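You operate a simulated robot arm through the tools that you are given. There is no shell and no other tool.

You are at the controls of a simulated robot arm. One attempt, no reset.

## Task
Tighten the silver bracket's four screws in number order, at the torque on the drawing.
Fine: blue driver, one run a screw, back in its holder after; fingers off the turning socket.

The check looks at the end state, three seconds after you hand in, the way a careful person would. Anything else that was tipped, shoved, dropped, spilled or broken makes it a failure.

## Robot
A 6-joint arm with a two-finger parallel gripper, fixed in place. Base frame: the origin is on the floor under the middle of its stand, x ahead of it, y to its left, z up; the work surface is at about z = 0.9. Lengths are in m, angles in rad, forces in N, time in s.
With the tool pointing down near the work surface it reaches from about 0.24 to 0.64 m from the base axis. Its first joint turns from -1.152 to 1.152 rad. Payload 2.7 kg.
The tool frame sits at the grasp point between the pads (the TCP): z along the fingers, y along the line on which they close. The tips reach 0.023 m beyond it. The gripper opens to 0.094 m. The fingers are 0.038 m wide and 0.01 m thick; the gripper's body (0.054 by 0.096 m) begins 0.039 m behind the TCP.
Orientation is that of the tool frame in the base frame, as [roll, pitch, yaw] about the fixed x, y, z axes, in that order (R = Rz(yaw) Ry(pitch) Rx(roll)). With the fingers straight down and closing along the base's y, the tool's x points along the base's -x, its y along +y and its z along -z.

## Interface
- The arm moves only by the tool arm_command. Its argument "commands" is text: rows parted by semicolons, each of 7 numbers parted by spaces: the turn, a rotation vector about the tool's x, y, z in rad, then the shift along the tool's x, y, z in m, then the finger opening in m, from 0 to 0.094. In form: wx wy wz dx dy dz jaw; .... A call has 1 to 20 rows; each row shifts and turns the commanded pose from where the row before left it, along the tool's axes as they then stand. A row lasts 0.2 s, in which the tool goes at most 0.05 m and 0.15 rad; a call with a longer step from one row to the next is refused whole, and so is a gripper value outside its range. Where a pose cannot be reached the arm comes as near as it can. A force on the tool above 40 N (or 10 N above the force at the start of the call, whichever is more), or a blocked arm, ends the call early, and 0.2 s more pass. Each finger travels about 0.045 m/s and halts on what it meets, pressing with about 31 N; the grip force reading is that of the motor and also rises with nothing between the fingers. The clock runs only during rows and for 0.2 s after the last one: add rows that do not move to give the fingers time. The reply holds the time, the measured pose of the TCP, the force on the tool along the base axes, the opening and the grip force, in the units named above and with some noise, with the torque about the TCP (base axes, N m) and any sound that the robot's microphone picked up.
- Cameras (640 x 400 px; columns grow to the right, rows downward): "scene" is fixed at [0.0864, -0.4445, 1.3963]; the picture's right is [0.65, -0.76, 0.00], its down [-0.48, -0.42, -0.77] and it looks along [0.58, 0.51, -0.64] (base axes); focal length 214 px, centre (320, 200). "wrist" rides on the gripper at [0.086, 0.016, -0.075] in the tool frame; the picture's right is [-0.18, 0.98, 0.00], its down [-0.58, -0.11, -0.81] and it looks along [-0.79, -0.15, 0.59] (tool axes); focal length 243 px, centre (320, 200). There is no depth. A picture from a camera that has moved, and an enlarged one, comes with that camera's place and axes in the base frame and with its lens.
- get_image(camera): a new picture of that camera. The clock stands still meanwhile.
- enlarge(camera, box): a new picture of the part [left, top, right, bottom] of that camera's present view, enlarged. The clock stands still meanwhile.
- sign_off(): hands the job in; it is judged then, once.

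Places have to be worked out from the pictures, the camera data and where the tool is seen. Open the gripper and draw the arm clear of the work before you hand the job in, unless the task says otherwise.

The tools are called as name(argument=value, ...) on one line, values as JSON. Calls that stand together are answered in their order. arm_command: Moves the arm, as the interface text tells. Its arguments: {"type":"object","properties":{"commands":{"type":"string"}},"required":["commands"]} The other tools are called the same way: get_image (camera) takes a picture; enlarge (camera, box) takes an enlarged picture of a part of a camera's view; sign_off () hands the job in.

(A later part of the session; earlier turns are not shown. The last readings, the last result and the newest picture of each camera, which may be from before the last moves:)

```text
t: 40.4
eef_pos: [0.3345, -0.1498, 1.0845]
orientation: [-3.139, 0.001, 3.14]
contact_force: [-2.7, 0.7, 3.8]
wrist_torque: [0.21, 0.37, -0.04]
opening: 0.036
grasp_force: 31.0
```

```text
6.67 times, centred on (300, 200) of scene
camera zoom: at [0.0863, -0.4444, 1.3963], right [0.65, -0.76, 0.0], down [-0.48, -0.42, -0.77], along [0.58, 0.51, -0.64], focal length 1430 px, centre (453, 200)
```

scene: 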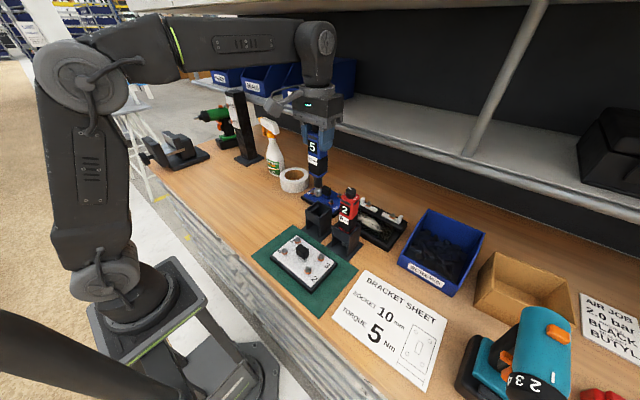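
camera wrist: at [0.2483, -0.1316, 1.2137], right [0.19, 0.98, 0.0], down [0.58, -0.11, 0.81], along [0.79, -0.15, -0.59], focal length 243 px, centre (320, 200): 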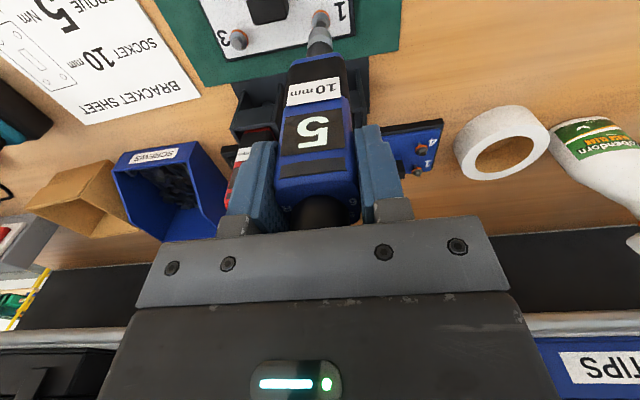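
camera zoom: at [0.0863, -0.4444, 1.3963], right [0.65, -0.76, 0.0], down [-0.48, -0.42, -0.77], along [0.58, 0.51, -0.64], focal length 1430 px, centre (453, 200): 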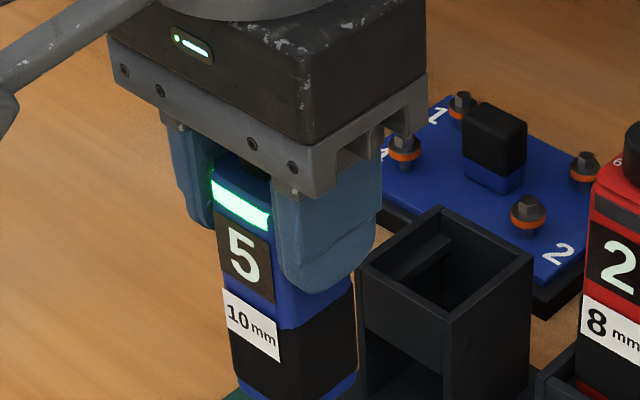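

arm_command(commands="0 0 0 0 0 0 0.02; 0 0 0 0 0 0 0.02; 0 0 0 0 0 0 0.02; 0 0 0 0 0 0 0.02; 0 0 0 0 0 0 0.02")

enlarge(camera="wrist", box=[300, 15, 340, 50])

enlarge(camera="scene", box=[270, 170, 330, 230])

```text
t: 41.6
eef_pos: [0.3336, -0.1488, 1.0845]
orientation: [-3.138, 0.0, 3.14]
contact_force: [-2.7, 0.2, 3.9]
wrist_torque: [0.09, 0.39, 0.0]
opening: 0.036
grasp_force: 31.0
```

```text
11.43 times, centred on (320, 32) of wrist
camera zoom: at [0.2473, -0.1318, 1.1588], right [0.19, 0.98, 0.0], down [0.58, -0.11, 0.81], along [0.79, -0.15, -0.59], focal length 2773 px, centre (320, 2114)
```

zoom: 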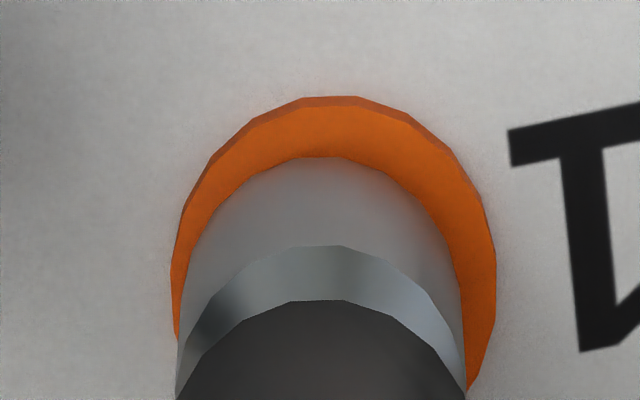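

```text
6.67 times, centred on (300, 200) of scene
camera zoom: at [0.0863, -0.4444, 1.3963], right [0.65, -0.76, 0.0], down [-0.48, -0.42, -0.77], along [0.58, 0.51, -0.64], focal length 1430 px, centre (453, 200)
```

zoom: 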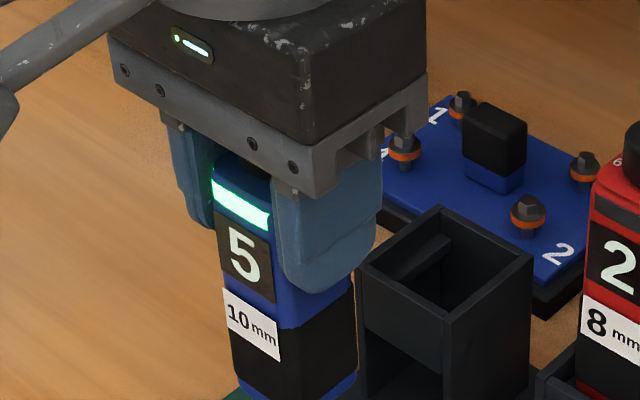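

Screw 1 is done: the socket has stopped, the washer is clamped and the green light is steady. I lift straight off and look at the result.

arm_command(commands="0 0 0 0 0 -0.004 0.02; 0 0 0 0 0 -0.008 0.02; 0 0 0 0 0 -0.012 0.02; 0 0 0 0 0 -0.015 0.02; 0 0 0 0 0 -0.015 0.02; 0 0 0 0 0 -0.015 0.02; 0 0 0 0 0 0 0.02")

enlarge(camera="scene", box=[265, 200, 345, 280])

enlarge(camera="scene", box=[280, 160, 330, 210])

get_image(camera="wrist")

```text
t: 43.2
eef_pos: [0.334, -0.1499, 1.1529]
orientation: [-3.139, 0.003, 3.14]
contact_force: [-0.4, -0.1, -5.0]
wrist_torque: [-0.01, 0.03, 0.01]
opening: 0.0361
grasp_force: 31.4
```

```text
5.00 times, centred on (305, 240) of scene
camera zoom: at [0.0864, -0.4445, 1.3963], right [0.65, -0.76, 0.0], down [-0.48, -0.42, -0.77], along [0.58, 0.51, -0.64], focal length 1072 px, centre (395, 0)
```

zoom: 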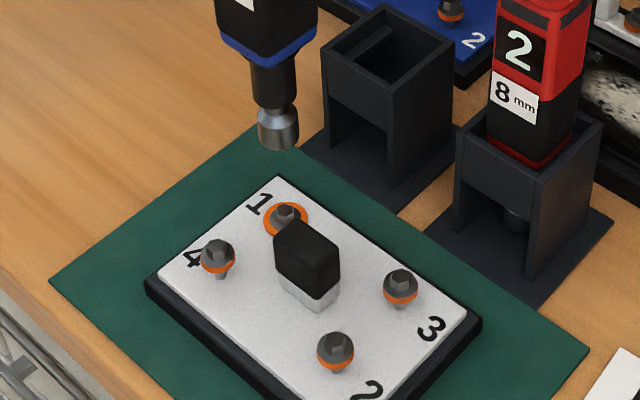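

```text
8.00 times, centred on (305, 185) of scene
camera zoom: at [0.0864, -0.4445, 1.3963], right [0.65, -0.76, 0.0], down [-0.48, -0.42, -0.77], along [0.58, 0.51, -0.64], focal length 1716 px, centre (440, 320)
```

zoom: 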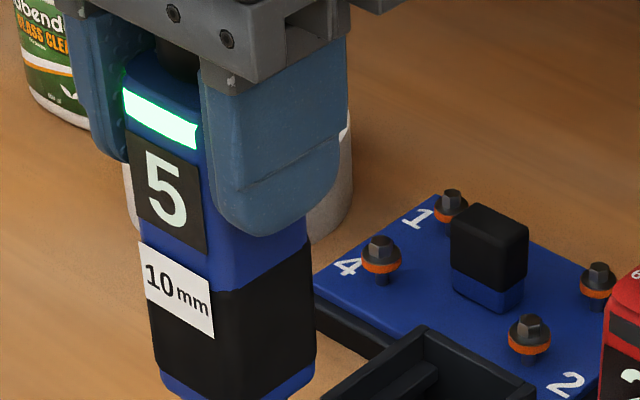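

```text
taken
camera wrist: at [0.2477, -0.132, 1.2274], right [0.19, 0.98, 0.0], down [0.58, -0.11, 0.81], along [0.79, -0.15, -0.59], focal length 243 px, centre (320, 200)
```

wrist: 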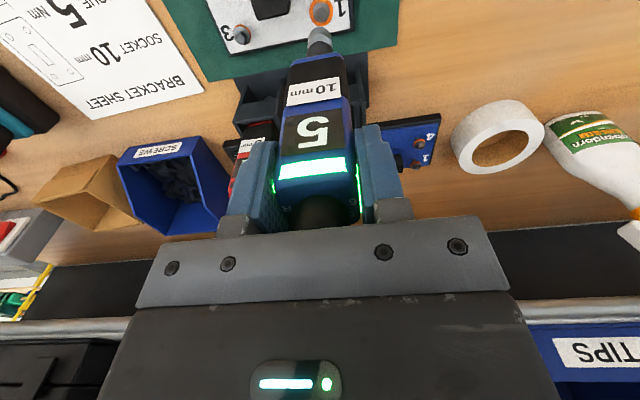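

Screw 1 is seated with its washer spread evenly, and the driver shows green. I move over screw 2 at (0.286, -0.231), raised so the socket clears the black block.

arm_command(commands="0 0 0 0 0 -0.012 0.02; 0 0 0 0.0118 -0.0208 0 0.02; 0 0 0 0.0118 -0.0208 0 0.02; 0 0 0 0.0118 -0.0208 0 0.02; 0 0 0 0.0118 -0.0209 0 0.02; 0 0 0 0 0 0.012 0.02; 0 0 0 0 0 0.012 0.02; 0 0 0 0 0 0 0.02")

enlarge(camera="scene", box=[290, 250, 320, 280])

enlarge(camera="wrist", box=[280, 0, 360, 60])

get_image(camera="scene")

```text
t: 45.0
eef_pos: [0.2866, -0.2295, 1.1407]
orientation: [-3.14, 0.001, 3.14]
contact_force: [-0.8, 0.3, -3.9]
wrist_torque: [-0.02, -0.01, 0.01]
opening: 0.0357
grasp_force: 31.1
```

```text
13.33 times, centred on (305, 265) of scene
camera zoom: at [0.0864, -0.4445, 1.3963], right [0.65, -0.76, 0.0], down [-0.48, -0.42, -0.77], along [0.58, 0.51, -0.64], focal length 2860 px, centre (520, -667)
```

zoom: 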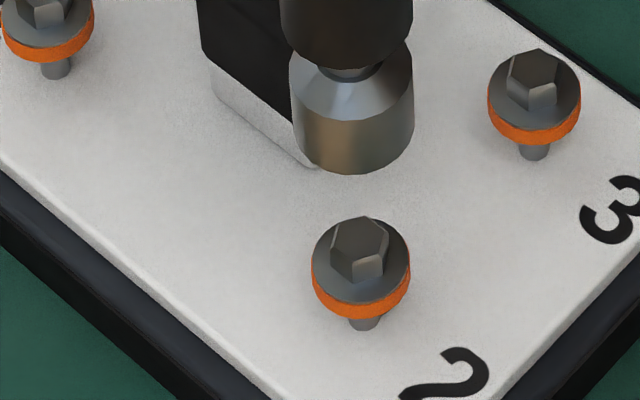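

```text
6.67 times, centred on (320, 30) of wrist
camera zoom: at [0.2005, -0.2139, 1.2159], right [0.19, 0.98, 0.0], down [0.58, -0.11, 0.81], along [0.79, -0.15, -0.59], focal length 1618 px, centre (320, 1333)
```

zoom: 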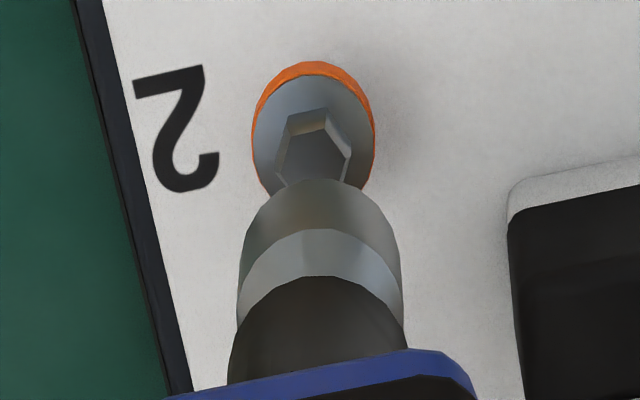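

```text
taken
```

scene: 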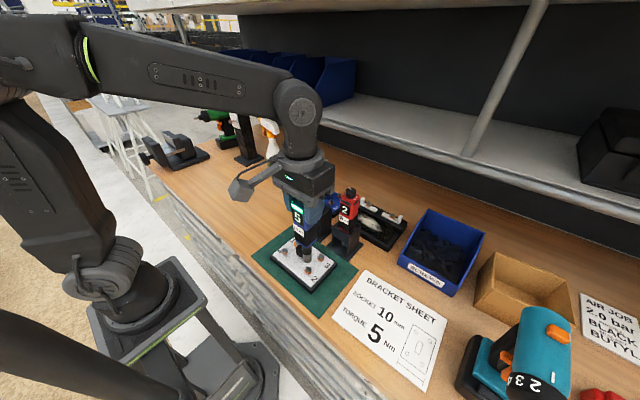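

Both views put screw 2 about 1.7 mm toward -x and 1.5 mm toward -y of the socket axis. I correct that and go down close to the head.

arm_command(commands="0 0 0 0.0017 -0.0015 0.008 0.02; 0 0 0 0 0 0.008 0.02; 0 0 0 0 0 0.006 0.02; 0 0 0 0 0 0 0.02")

enlarge(camera="scene", box=[290, 250, 320, 280])

enlarge(camera="wrist", box=[290, 0, 350, 45])

```text
t: 46.0
eef_pos: [0.2851, -0.2315, 1.1205]
orientation: [-3.14, -0.001, 3.14]
contact_force: [-0.3, -0.2, -5.2]
wrist_torque: [0.04, 0.01, 0.0]
opening: 0.0357
grasp_force: 31.0
```

```text
13.33 times, centred on (305, 265) of scene
camera zoom: at [0.0864, -0.4445, 1.3963], right [0.65, -0.76, 0.0], down [-0.48, -0.42, -0.77], along [0.58, 0.51, -0.64], focal length 2860 px, centre (520, -667)
```

zoom: 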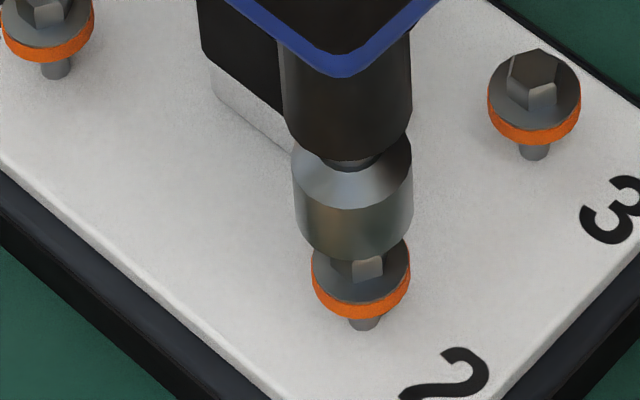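

```text
8.89 times, centred on (320, 22) of wrist
camera zoom: at [0.1985, -0.2149, 1.1938], right [0.19, 0.98, 0.0], down [0.58, -0.11, 0.81], along [0.79, -0.15, -0.59], focal length 2157 px, centre (320, 1778)
```

zoom: 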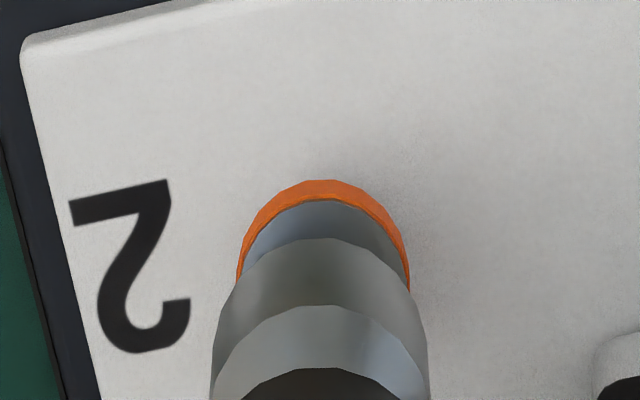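

The screw now sits about 0.6 mm in +x and 0.4 mm in -y of the socket. I trim that and ease down, watching side forces.

arm_command(commands="0 0 0 -0.0006 -0.0004 0.003 0.02; 0 0 0 0 0 0.003 0.02; 0 0 0 0 0 0.002 0.02; 0 0 0 0 0 0.002 0.02")

enlarge(camera="scene", box=[290, 250, 320, 280])

```text
t: 47.0
eef_pos: [0.2855, -0.2332, 1.1099]
orientation: [-3.139, 0.002, 3.14]
contact_force: [-0.2, 0.2, -3.8]
wrist_torque: [0.01, -0.02, 0.0]
opening: 0.0359
grasp_force: 30.9
```

```text
13.33 times, centred on (305, 265) of scene
camera zoom: at [0.0864, -0.4445, 1.3963], right [0.65, -0.76, 0.0], down [-0.48, -0.42, -0.77], along [0.58, 0.51, -0.64], focal length 2860 px, centre (520, -667)
```

zoom: 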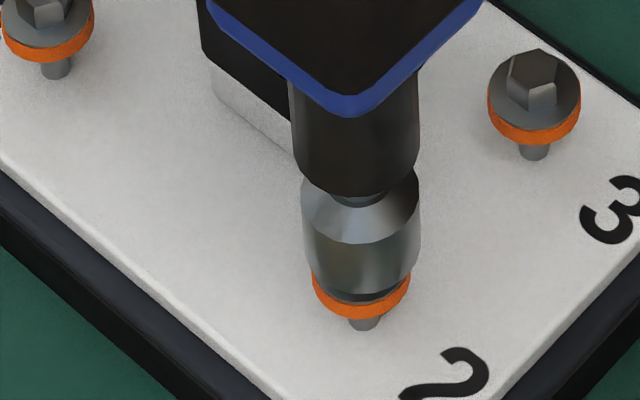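

The socket is centred over the head with no side load. I continue down to seat it.

arm_command(commands="0 0 0 0 0 0.0015 0.02; 0 0 0 0 0 0.0015 0.02; 0 0 0 0 0 0.001 0.02")

```text
t: 47.8
eef_pos: [0.2861, -0.2334, 1.1051]
orientation: [-3.138, 0.002, 3.141]
contact_force: [-0.3, 0.5, -4.0]
wrist_torque: [0.0, -0.03, 0.01]
opening: 0.0362
grasp_force: 31.8
```

No side force, so the socket is sleeving the hex cleanly. I press on to seat and start the run.

arm_command(commands="0 0 0 0 0 0.001 0.02; 0 0 0 0 0 0.001 0.02; 0 0 0 0 0 0.001 0.02")

enlarge(camera="scene", box=[290, 250, 320, 280])

```text
t: 48.6
eef_pos: [0.2847, -0.2338, 1.1028]
orientation: [-3.14, 0.003, 3.139]
contact_force: [-1.1, 1.6, 0.7]
wrist_torque: [0.31, 0.24, 0.03]
opening: 0.036
grasp_force: 31.0
```

```text
13.33 times, centred on (305, 265) of scene
camera zoom: at [0.0863, -0.4444, 1.3963], right [0.65, -0.76, 0.0], down [-0.48, -0.42, -0.77], along [0.58, 0.51, -0.64], focal length 2860 px, centre (520, -667)
```

zoom: 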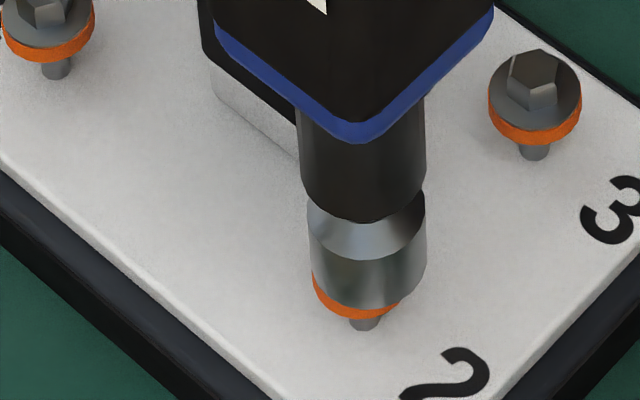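

The socket is seated and the neck pressed in. A slight side load (+y, -x) remains, so I trim about 0.7 mm while following the screw down.

arm_command(commands="0 0 0 0.0003 0.0004 0.001 0.02; 0 0 0 0.0002 0.0003 0.0012 0.02; 0 0 0 0 0 0.0012 0.02")

enlarge(camera="scene", box=[290, 250, 320, 280])

```text
t: 49.4
eef_pos: [0.2848, -0.2322, 1.0989]
orientation: [-3.138, 0.004, 3.139]
contact_force: [2.3, -2.1, 0.9]
wrist_torque: [-0.27, -0.22, -0.02]
opening: 0.036
grasp_force: 31.2
```

```text
13.33 times, centred on (305, 265) of scene
camera zoom: at [0.0864, -0.4445, 1.3963], right [0.65, -0.76, 0.0], down [-0.48, -0.42, -0.77], along [0.58, 0.51, -0.64], focal length 2860 px, centre (520, -667)
```

zoom: 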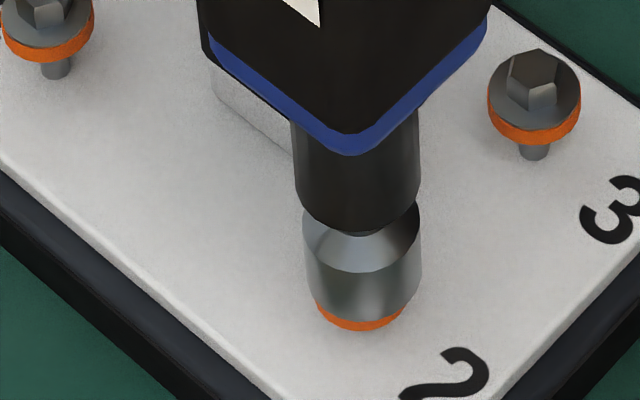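

Screw 2 is sinking. I keep following at the same rate.

arm_command(commands="0 0 0 0 0 0.0012 0.02; 0 0 0 0 0 0.0012 0.02; 0 0 0 0 0 0.0012 0.02")

enlarge(camera="scene", box=[290, 250, 320, 280])

```text
t: 50.2
eef_pos: [0.2848, -0.2337, 1.0949]
orientation: [-3.139, 0.003, 3.139]
contact_force: [2.7, 1.5, 1.0]
wrist_torque: [0.15, -0.3, 0.0]
opening: 0.0359
grasp_force: 30.8
```

```text
13.33 times, centred on (305, 265) of scene
camera zoom: at [0.0864, -0.4444, 1.3963], right [0.65, -0.76, 0.0], down [-0.48, -0.42, -0.77], along [0.58, 0.51, -0.64], focal length 2860 px, centre (520, -667)
```

zoom: 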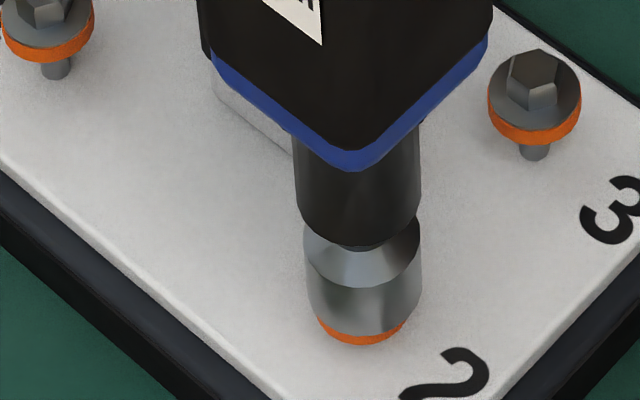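

arm_command(commands="0 0 0 0 0 0.0012 0.02; 0 0 0 0 0 0.0012 0.02; 0 0 0 0 0 0.0012 0.02")

enlarge(camera="scene", box=[290, 250, 320, 280])

```text
t: 51.0
eef_pos: [0.2863, -0.2329, 1.0921]
orientation: [-3.139, 0.002, 3.14]
contact_force: [1.3, 1.1, -0.5]
wrist_torque: [0.2, -0.14, -0.01]
opening: 0.0361
grasp_force: 31.1
```

```text
13.33 times, centred on (305, 265) of scene
camera zoom: at [0.0864, -0.4444, 1.3963], right [0.65, -0.76, 0.0], down [-0.48, -0.42, -0.77], along [0.58, 0.51, -0.64], focal length 2860 px, centre (520, -667)
```

zoom: 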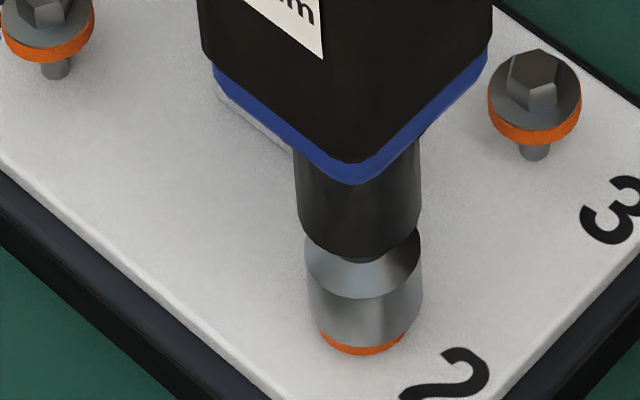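

arm_command(commands="0 0 0 0 0 0.0014 0.02; 0 0 0 0 0 0.0012 0.02; 0 0 0 0 0 0.0012 0.02")

enlarge(camera="scene", box=[290, 250, 320, 280])

```text
t: 51.8
eef_pos: [0.285, -0.2333, 1.0888]
orientation: [-3.138, 0.002, 3.14]
contact_force: [2.0, 0.2, 1.1]
wrist_torque: [0.08, -0.45, 0.02]
opening: 0.0358
grasp_force: 31.4
```

```text
13.33 times, centred on (305, 265) of scene
camera zoom: at [0.0864, -0.4444, 1.3963], right [0.65, -0.76, 0.0], down [-0.48, -0.42, -0.77], along [0.58, 0.51, -0.64], focal length 2860 px, centre (520, -667)
```

zoom: 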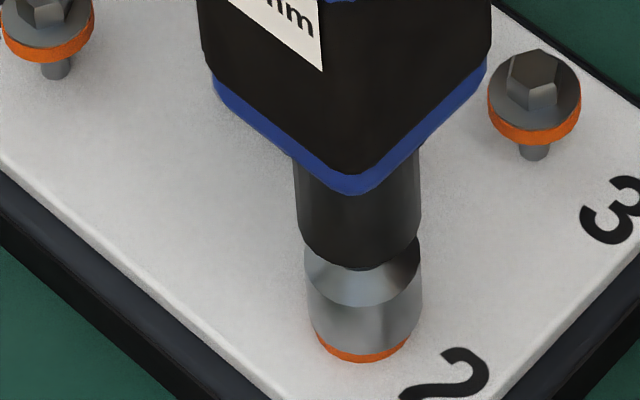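

Nearly seated. I follow the last millimetres and then hold.

arm_command(commands="0 0 0 0 0 0.0012 0.02; 0 0 0 0 0 0.001 0.02; 0 0 0 0 0 0.001 0.02")

enlarge(camera="scene", box=[290, 250, 320, 280])

enlarge(camera="scene", box=[275, 190, 335, 250])

```text
t: 52.6
eef_pos: [0.2834, -0.2322, 1.0845]
orientation: [-3.139, 0.002, 3.14]
contact_force: [-0.7, -0.5, 4.0]
wrist_torque: [-0.07, -0.04, 0.01]
opening: 0.0359
grasp_force: 30.7
```

```text
13.33 times, centred on (305, 265) of scene
camera zoom: at [0.0863, -0.4444, 1.3963], right [0.65, -0.76, 0.0], down [-0.48, -0.42, -0.77], along [0.58, 0.51, -0.64], focal length 2860 px, centre (520, -667)
```

zoom: 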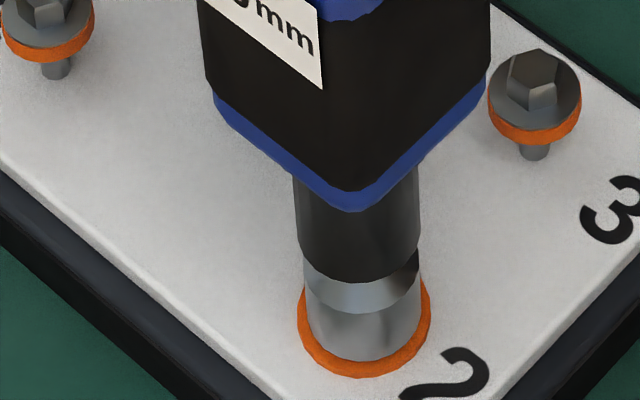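

```text
6.67 times, centred on (305, 220) of scene
camera zoom: at [0.0863, -0.4444, 1.3963], right [0.65, -0.76, 0.0], down [-0.48, -0.42, -0.77], along [0.58, 0.51, -0.64], focal length 1430 px, centre (420, 67)
```

zoom: 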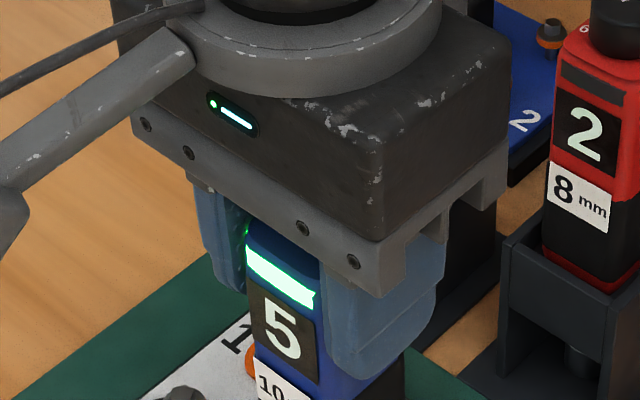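

The washer has spread and the light is green, though I did not check it mid-run. I hold pressure another 1.6 s so the run surely completes.

arm_command(commands="0 0 0 0 0 0.0003 0.02; 0 0 0 0 0 0 0.02; 0 0 0 0 0 0 0.02; 0 0 0 0 0 0 0.02; 0 0 0 0 0 0 0.02; 0 0 0 0 0 0 0.02; 0 0 0 0 0 0 0.02; 0 0 0 0 0 0 0.02")

enlarge(camera="scene", box=[290, 250, 320, 280])

enlarge(camera="scene", box=[275, 190, 335, 250])

```text
t: 54.4
eef_pos: [0.2855, -0.2321, 1.085]
orientation: [-3.141, 0.001, 3.139]
contact_force: [-2.3, -1.6, 3.2]
wrist_torque: [-0.34, 0.34, -0.01]
opening: 0.036
grasp_force: 31.4
```

```text
13.33 times, centred on (305, 265) of scene
camera zoom: at [0.0863, -0.4445, 1.3963], right [0.65, -0.76, 0.0], down [-0.48, -0.42, -0.77], along [0.58, 0.51, -0.64], focal length 2860 px, centre (520, -667)
```

zoom: 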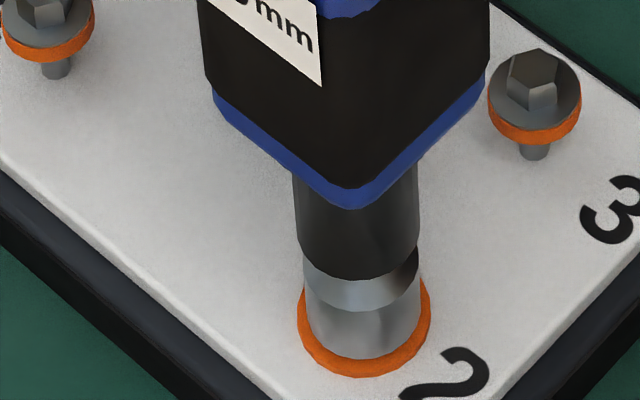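

```text
6.67 times, centred on (305, 220) of scene
camera zoom: at [0.0863, -0.4445, 1.3963], right [0.65, -0.76, 0.0], down [-0.48, -0.42, -0.77], along [0.58, 0.51, -0.64], focal length 1430 px, centre (420, 67)
```

zoom: 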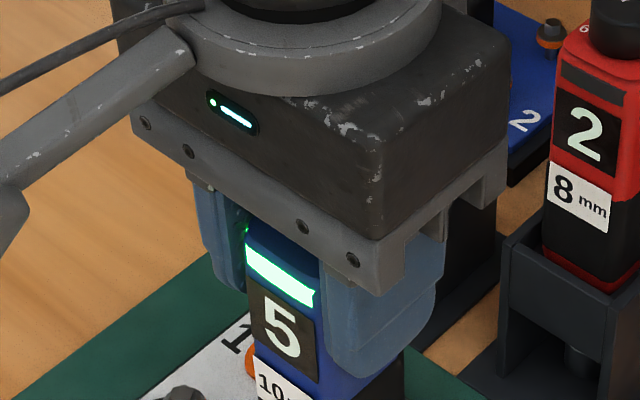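

Screw 2 is complete: the washer shape is stable and the light green. I lift off and move over screw 3, about +0.0475 m in x.

arm_command(commands="0 0 0 0 0 -0.004 0.02; 0 0 0 0 0 -0.008 0.02; 0 0 0 0 0 -0.012 0.02; 0 0 0 0 0 -0.015 0.02; 0 0 0 0 0 -0.016 0.02; 0 0 0 -0.0158 0.0001 0 0.02; 0 0 0 -0.0158 0.0001 0 0.02; 0 0 0 -0.0159 0.0001 0 0.02; 0 0 0 0 0 0 0.02")

enlarge(camera="scene", box=[265, 210, 345, 290])

enlarge(camera="scene", box=[305, 240, 335, 270])

enlarge(camera="wrist", box=[280, 0, 360, 60])

```text
t: 56.4
eef_pos: [0.3314, -0.2317, 1.1391]
orientation: [-3.139, 0.001, 3.139]
contact_force: [0.6, 0.7, -4.7]
wrist_torque: [-0.01, 0.0, 0.0]
opening: 0.0359
grasp_force: 30.8
```

```text
5.00 times, centred on (305, 250) of scene
camera zoom: at [0.0864, -0.4445, 1.3963], right [0.65, -0.76, 0.0], down [-0.48, -0.42, -0.77], along [0.58, 0.51, -0.64], focal length 1072 px, centre (395, -50)
```

zoom: 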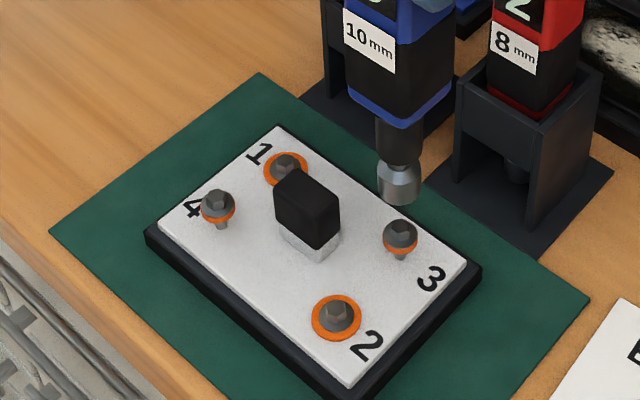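

```text
13.33 times, centred on (320, 255) of scene
camera zoom: at [0.0864, -0.4445, 1.3963], right [0.65, -0.76, 0.0], down [-0.48, -0.42, -0.77], along [0.58, 0.51, -0.64], focal length 2860 px, centre (320, -533)
```

zoom: 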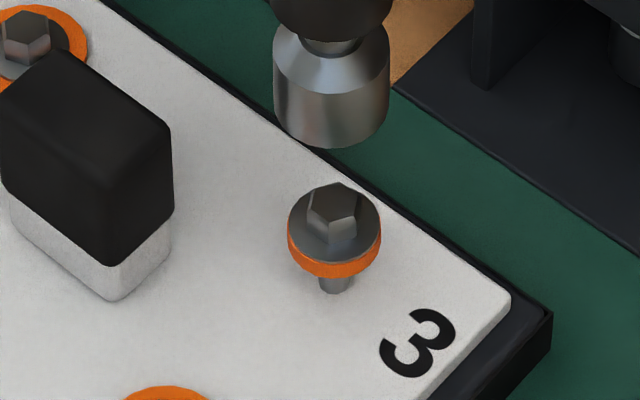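

```text
6.67 times, centred on (320, 30) of wrist
camera zoom: at [0.2463, -0.2147, 1.2145], right [0.19, 0.98, 0.0], down [0.58, -0.11, 0.81], along [0.79, -0.15, -0.59], focal length 1618 px, centre (320, 1333)
```

zoom: 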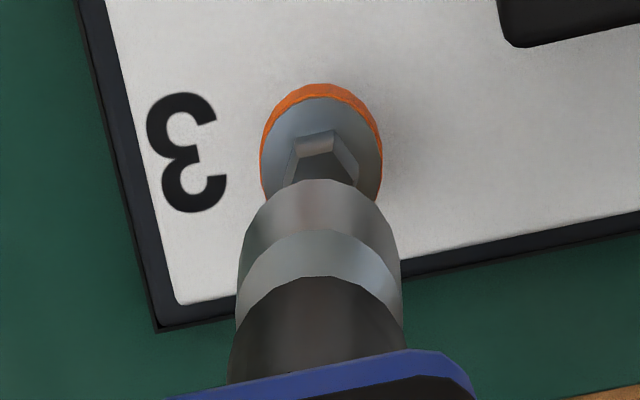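

Screw 2 looks just like screw 1. For screw 3 the socket is within about 1 mm, so I trim +0.7 mm in x and -0.5 mm in y and go down near the head.

arm_command(commands="0 0 0 -0.0007 -0.0005 0.008 0.02; 0 0 0 0 0 0.008 0.02; 0 0 0 0 0 0.005 0.02; 0 0 0 0 0 0 0.02")

enlarge(camera="scene", box=[305, 240, 335, 270])

enlarge(camera="wrist", box=[290, 0, 350, 45])

```text
t: 57.4
eef_pos: [0.3331, -0.2329, 1.1187]
orientation: [-3.14, 0.001, 3.141]
contact_force: [0.0, -0.8, -4.5]
wrist_torque: [-0.03, 0.02, 0.02]
opening: 0.036
grasp_force: 31.2
```

```text
13.33 times, centred on (320, 255) of scene
camera zoom: at [0.0864, -0.4445, 1.3963], right [0.65, -0.76, 0.0], down [-0.48, -0.42, -0.77], along [0.58, 0.51, -0.64], focal length 2860 px, centre (320, -533)
```

zoom: 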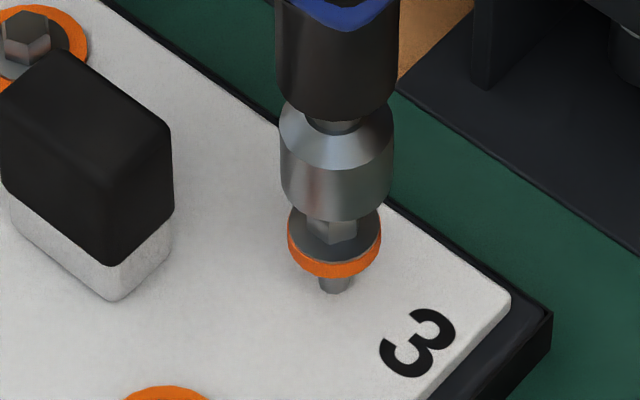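

```text
8.89 times, centred on (320, 22) of wrist
camera zoom: at [0.2466, -0.2157, 1.1933], right [0.19, 0.98, 0.0], down [0.58, -0.11, 0.81], along [0.79, -0.15, -0.59], focal length 2157 px, centre (320, 1778)
```

zoom: 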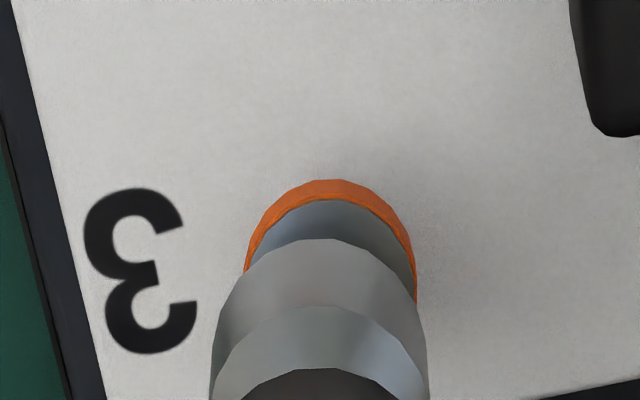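

Now the screw is about 0.6 mm toward +y of the socket. I trim back and ease down.

arm_command(commands="0 0 0 -0.0002 0.0006 0.003 0.02; 0 0 0 0 0 0.003 0.02; 0 0 0 0 0 0.002 0.02; 0 0 0 0 0 0.0015 0.02")

enlarge(camera="scene", box=[305, 240, 335, 270])

```text
t: 58.4
eef_pos: [0.3341, -0.2325, 1.1101]
orientation: [-3.139, 0.001, 3.14]
contact_force: [-0.6, -0.3, -4.5]
wrist_torque: [0.0, 0.01, 0.03]
opening: 0.036
grasp_force: 30.7
```

```text
13.33 times, centred on (320, 255) of scene
camera zoom: at [0.0864, -0.4445, 1.3963], right [0.65, -0.76, 0.0], down [-0.48, -0.42, -0.77], along [0.58, 0.51, -0.64], focal length 2860 px, centre (320, -533)
```

zoom: 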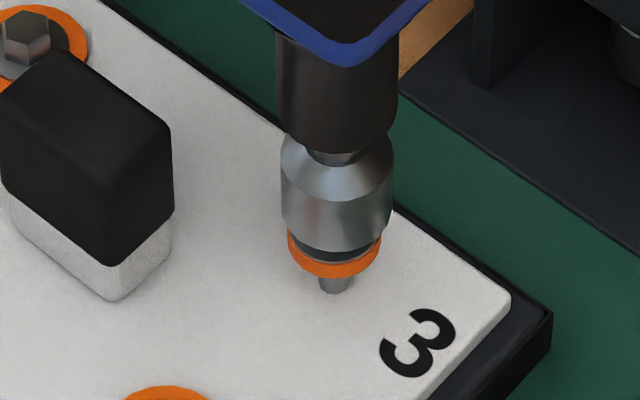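

arm_command(commands="0 0 0 0.0003 0.0004 0.0015 0.02; 0 0 0 0 0 0.0015 0.02; 0 0 0 0 0 0.001 0.02")

```text
t: 59.2
eef_pos: [0.334, -0.2319, 1.1055]
orientation: [-3.14, 0.0, 3.139]
contact_force: [0.7, 0.5, -4.4]
wrist_torque: [0.0, -0.01, -0.01]
opening: 0.036
grasp_force: 31.6
```

The socket is sleeving hex 3 with no side force. I press to seat and start.

arm_command(commands="0 0 0 0 0 0.001 0.02; 0 0 0 0 0 0.001 0.02; 0 0 0 0 0 0.001 0.02")

enlarge(camera="scene", box=[305, 240, 335, 270])

enlarge(camera="scene", box=[290, 180, 350, 240])

```text
t: 60.0
eef_pos: [0.3332, -0.2317, 1.1023]
orientation: [-3.138, 0.003, 3.14]
contact_force: [-1.6, 0.3, 1.7]
wrist_torque: [0.11, 0.29, 0.01]
opening: 0.0361
grasp_force: 30.9
```

```text
13.33 times, centred on (320, 255) of scene
camera zoom: at [0.0863, -0.4444, 1.3963], right [0.65, -0.76, 0.0], down [-0.48, -0.42, -0.77], along [0.58, 0.51, -0.64], focal length 2860 px, centre (320, -533)
```

zoom: 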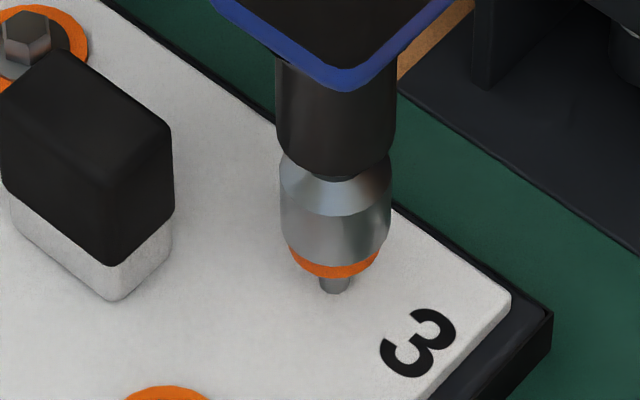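

```text
6.67 times, centred on (320, 210) of scene
camera zoom: at [0.0863, -0.4444, 1.3963], right [0.65, -0.76, 0.0], down [-0.48, -0.42, -0.77], along [0.58, 0.51, -0.64], focal length 1430 px, centre (320, 133)
```

zoom: 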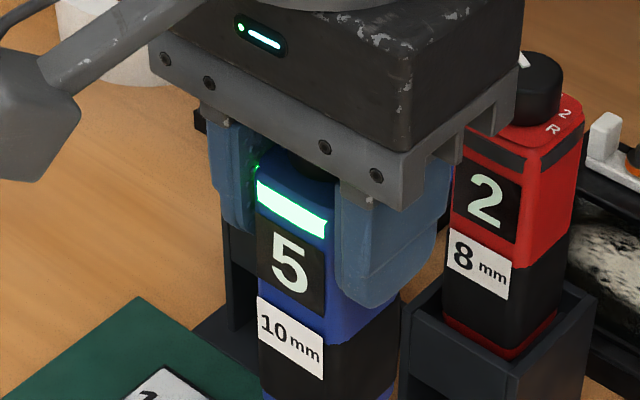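

The light is still green from the last run, and this run is only now starting. I follow down and watch the light change.

arm_command(commands="0 0 0 0 0 0.001 0.02; 0 0 0 0 0 0.0012 0.02; 0 0 0 0 0 0.0012 0.02")

enlarge(camera="scene", box=[305, 240, 335, 270])

enlarge(camera="scene", box=[290, 180, 350, 240])

```text
t: 60.8
eef_pos: [0.3338, -0.2316, 1.0983]
orientation: [-3.14, 0.004, 3.14]
contact_force: [0.1, 0.4, 1.1]
wrist_torque: [0.12, 0.03, -0.01]
opening: 0.036
grasp_force: 30.2
```

```text
13.33 times, centred on (320, 255) of scene
camera zoom: at [0.0864, -0.4444, 1.3963], right [0.65, -0.76, 0.0], down [-0.48, -0.42, -0.77], along [0.58, 0.51, -0.64], focal length 2860 px, centre (320, -533)
```

zoom: 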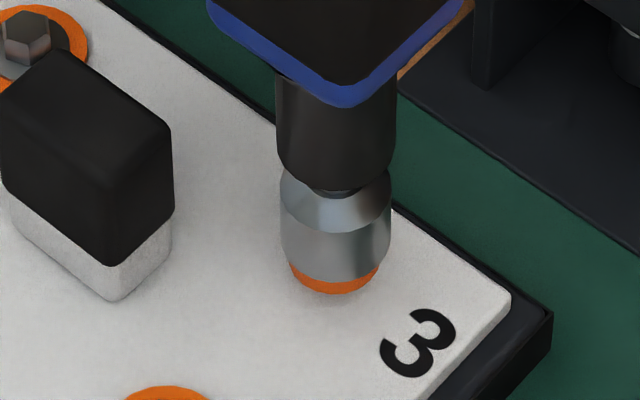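

```text
6.67 times, centred on (320, 210) of scene
camera zoom: at [0.0864, -0.4444, 1.3963], right [0.65, -0.76, 0.0], down [-0.48, -0.42, -0.77], along [0.58, 0.51, -0.64], focal length 1430 px, centre (320, 133)
```

zoom: 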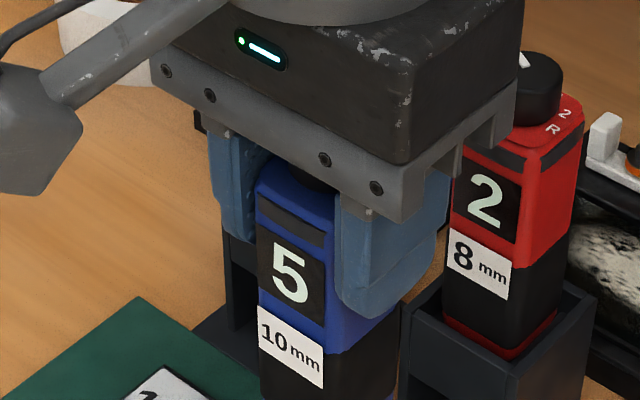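

The light goes dark while running, so green does mean torque reached. The screw is sinking and I keep following.

arm_command(commands="0 0 0 0 0 0.0012 0.02; 0 0 0 0 0 0.0012 0.02; 0 0 0 0 0 0.0012 0.02")

enlarge(camera="scene", box=[305, 240, 335, 270])

```text
t: 61.6
eef_pos: [0.3335, -0.2324, 1.095]
orientation: [-3.139, 0.004, 3.14]
contact_force: [0.2, -0.9, 0.7]
wrist_torque: [-0.23, 0.04, 0.02]
opening: 0.036
grasp_force: 31.0
```

```text
13.33 times, centred on (320, 255) of scene
camera zoom: at [0.0864, -0.4445, 1.3963], right [0.65, -0.76, 0.0], down [-0.48, -0.42, -0.77], along [0.58, 0.51, -0.64], focal length 2860 px, centre (320, -533)
```

zoom: 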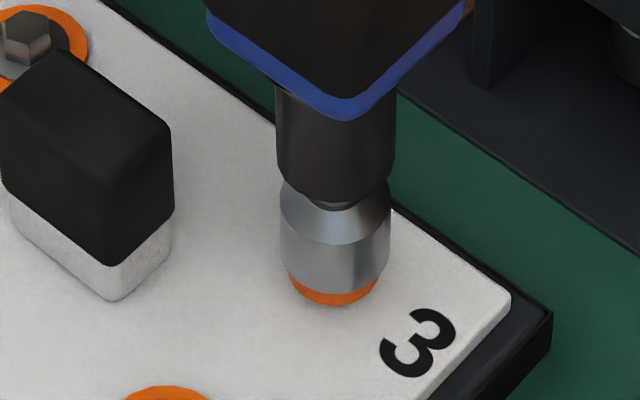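

arm_command(commands="0 0 0 0 0 0.0013 0.02; 0 0 0 0 0 0.0012 0.02; 0 0 0 0 0 0.0012 0.02")

enlarge(camera="scene", box=[305, 240, 335, 270])

```text
t: 62.4
eef_pos: [0.3344, -0.2328, 1.0918]
orientation: [-3.139, 0.003, 3.14]
contact_force: [0.7, -1.6, -0.5]
wrist_torque: [-0.27, -0.15, -0.01]
opening: 0.0358
grasp_force: 30.6
```

```text
13.33 times, centred on (320, 255) of scene
camera zoom: at [0.0864, -0.4445, 1.3963], right [0.65, -0.76, 0.0], down [-0.48, -0.42, -0.77], along [0.58, 0.51, -0.64], focal length 2860 px, centre (320, -533)
```

zoom: 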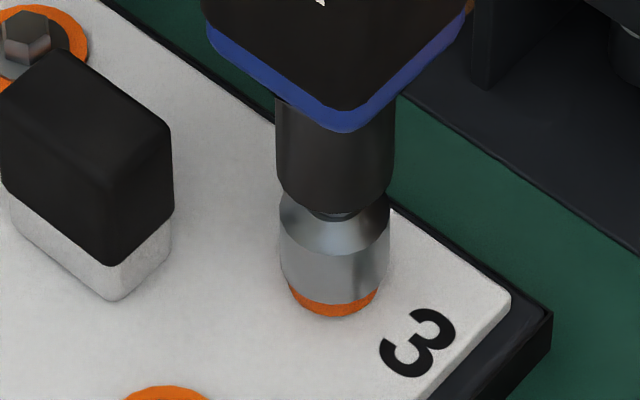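

The press has eased to about 4 N, so I follow a touch faster to keep the run unbroken.

arm_command(commands="0 0 0 0 0 0.0016 0.02; 0 0 0 0 0 0.0014 0.02; 0 0 0 0 0 0.0012 0.02")

enlarge(camera="scene", box=[305, 240, 335, 270])

enlarge(camera="scene", box=[290, 180, 350, 240])

```text
t: 63.2
eef_pos: [0.3333, -0.2308, 1.0872]
orientation: [-3.14, 0.001, 3.14]
contact_force: [-1.3, -1.5, 2.3]
wrist_torque: [-0.37, 0.1, -0.03]
opening: 0.0359
grasp_force: 31.2
```

```text
13.33 times, centred on (320, 255) of scene
camera zoom: at [0.0863, -0.4445, 1.3963], right [0.65, -0.76, 0.0], down [-0.48, -0.42, -0.77], along [0.58, 0.51, -0.64], focal length 2860 px, centre (320, -533)
```

zoom: 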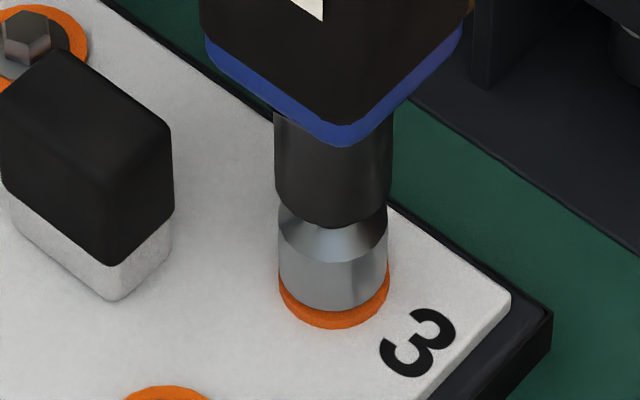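

```text
6.67 times, centred on (320, 210) of scene
camera zoom: at [0.0863, -0.4445, 1.3963], right [0.65, -0.76, 0.0], down [-0.48, -0.42, -0.77], along [0.58, 0.51, -0.64], focal length 1430 px, centre (320, 133)
```

zoom: 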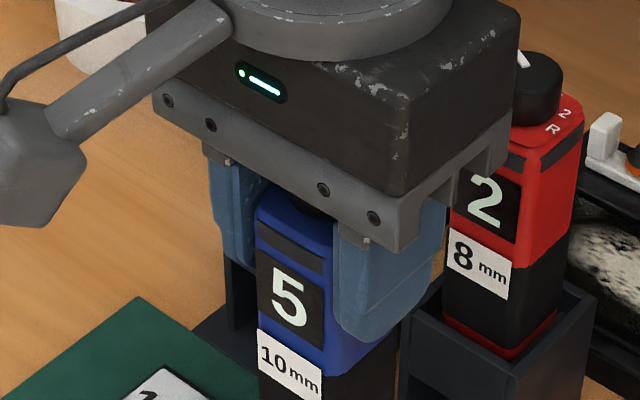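

The washer is starting to compress and the light is still dark. I press through the final stage.

arm_command(commands="0 0 0 0 0 0.001 0.02; 0 0 0 0 0 0.0006 0.02; 0 0 0 0 0 0.0004 0.02; 0 0 0 0 0 0 0.02")

enlarge(camera="scene", box=[305, 240, 335, 270])

enlarge(camera="scene", box=[290, 180, 350, 240])

```text
t: 64.2
eef_pos: [0.3337, -0.2313, 1.0853]
orientation: [-3.141, 0.001, 3.14]
contact_force: [-0.2, 1.9, 1.9]
wrist_torque: [0.24, 0.03, -0.01]
opening: 0.0358
grasp_force: 30.6
```

```text
13.33 times, centred on (320, 255) of scene
camera zoom: at [0.0863, -0.4444, 1.3963], right [0.65, -0.76, 0.0], down [-0.48, -0.42, -0.77], along [0.58, 0.51, -0.64], focal length 2860 px, centre (320, -533)
```

zoom: 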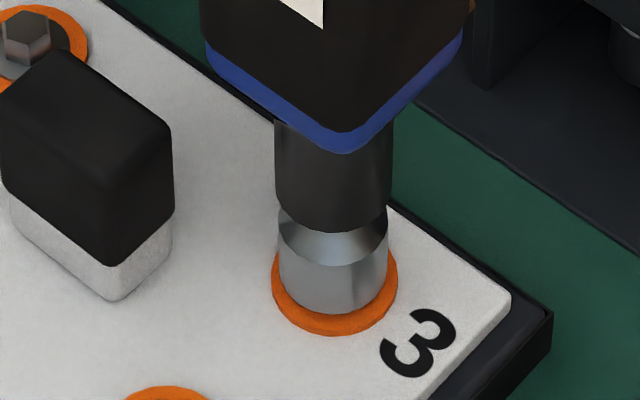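

```text
6.67 times, centred on (320, 210) of scene
camera zoom: at [0.0863, -0.4444, 1.3963], right [0.65, -0.76, 0.0], down [-0.48, -0.42, -0.77], along [0.58, 0.51, -0.64], focal length 1430 px, centre (320, 133)
```

zoom: 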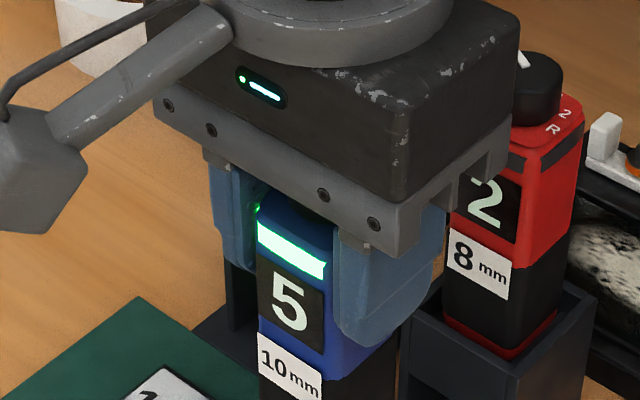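

Screw 3 is done, with a fresh green light. I lift high enough to clear the black block and cross to screw 4 near (0.285, -0.148).

arm_command(commands="0 0 0 0 0 -0.004 0.02; 0 0 0 0 0 -0.008 0.02; 0 0 0 0 0 -0.012 0.02; 0 0 0 0 0 -0.018 0.02; 0 0 0 0 0 -0.02 0.02; 0 0 0 0 0 -0.018 0.02; 0 0 0 0.0118 0.0207 0 0.02; 0 0 0 0.0118 0.0207 0 0.02; 0 0 0 0.0119 0.0207 0 0.02; 0 0 0 0.0119 0.0208 0 0.02; 0 0 0 0 0 0.013 0.02; 0 0 0 0 0 0.012 0.02; 0 0 0 0 0 0 0.02")

enlarge(camera="scene", box=[265, 210, 345, 290])

enlarge(camera="scene", box=[270, 230, 300, 260])

enlarge(camera="wrist", box=[280, 0, 360, 60])

```text
t: 67.0
eef_pos: [0.2874, -0.1487, 1.1394]
orientation: [-3.14, 0.001, 3.139]
contact_force: [-0.7, 0.8, -4.7]
wrist_torque: [0.01, 0.0, -0.01]
opening: 0.036
grasp_force: 31.0
```

```text
5.00 times, centred on (305, 250) of scene
camera zoom: at [0.0864, -0.4445, 1.3963], right [0.65, -0.76, 0.0], down [-0.48, -0.42, -0.77], along [0.58, 0.51, -0.64], focal length 1072 px, centre (395, -50)
```

zoom: 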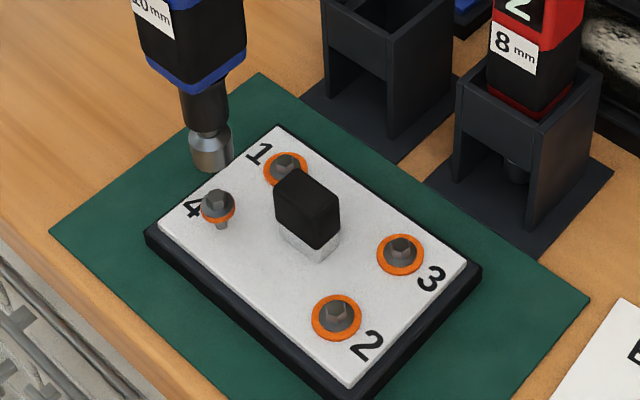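

```text
13.33 times, centred on (285, 245) of scene
camera zoom: at [0.0864, -0.4445, 1.3963], right [0.65, -0.76, 0.0], down [-0.48, -0.42, -0.77], along [0.58, 0.51, -0.64], focal length 2860 px, centre (787, -400)
```

zoom: 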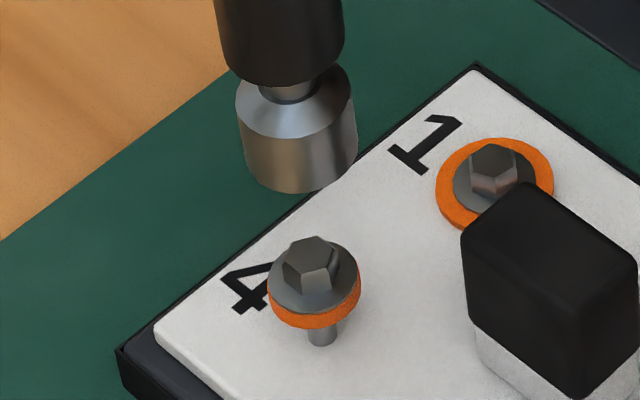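

```text
6.67 times, centred on (320, 30) of wrist
camera zoom: at [0.2005, -0.1321, 1.2148], right [0.19, 0.98, 0.0], down [0.58, -0.11, 0.81], along [0.79, -0.15, -0.59], focal length 1618 px, centre (320, 1333)
```

zoom: 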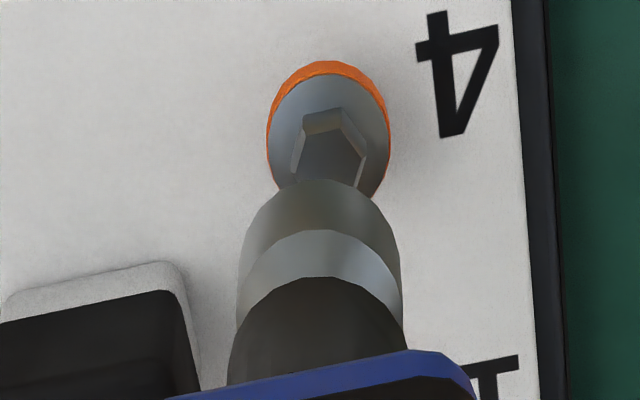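

Screws 1–3 all look seated alike. For screw 4 the offset is about -1.6 mm in x and +0.8 mm in y, so I correct and descend close to the head.

arm_command(commands="0 0 0 0.0016 0.0008 0.008 0.02; 0 0 0 0 0 0.008 0.02; 0 0 0 0 0 0.005 0.02; 0 0 0 0 0 0 0.02")

enlarge(camera="scene", box=[270, 230, 300, 260])

enlarge(camera="wrist", box=[290, 0, 350, 45])

```text
t: 68.0
eef_pos: [0.284, -0.1475, 1.1178]
orientation: [-3.139, 0.001, 3.141]
contact_force: [0.0, -0.5, -4.5]
wrist_torque: [-0.02, 0.01, -0.01]
opening: 0.0358
grasp_force: 31.1
```

```text
13.33 times, centred on (285, 245) of scene
camera zoom: at [0.0864, -0.4445, 1.3963], right [0.65, -0.76, 0.0], down [-0.48, -0.42, -0.77], along [0.58, 0.51, -0.64], focal length 2860 px, centre (787, -400)
```

zoom: 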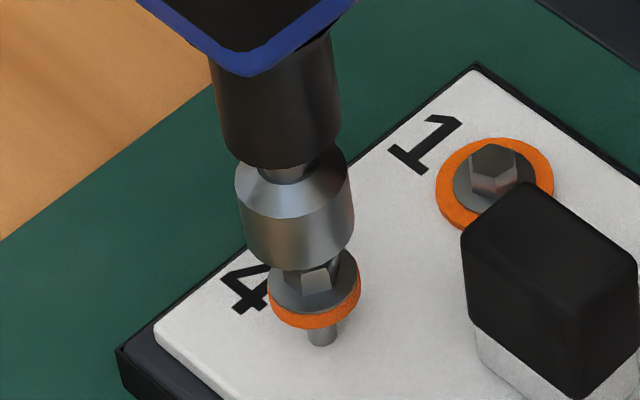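

```text
8.89 times, centred on (320, 22) of wrist
camera zoom: at [0.1981, -0.1307, 1.1932], right [0.19, 0.98, 0.0], down [0.58, -0.11, 0.81], along [0.79, -0.15, -0.59], focal length 2157 px, centre (320, 1778)
```

zoom: 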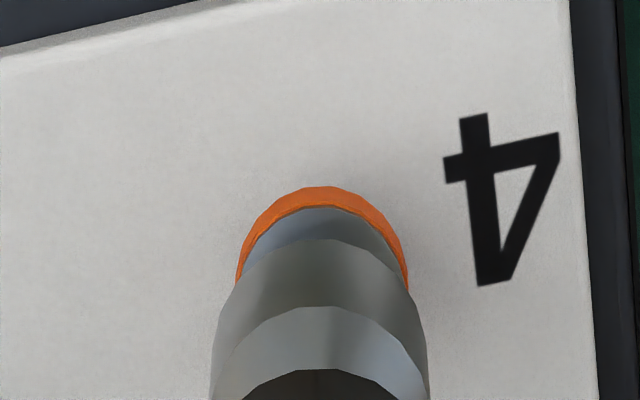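

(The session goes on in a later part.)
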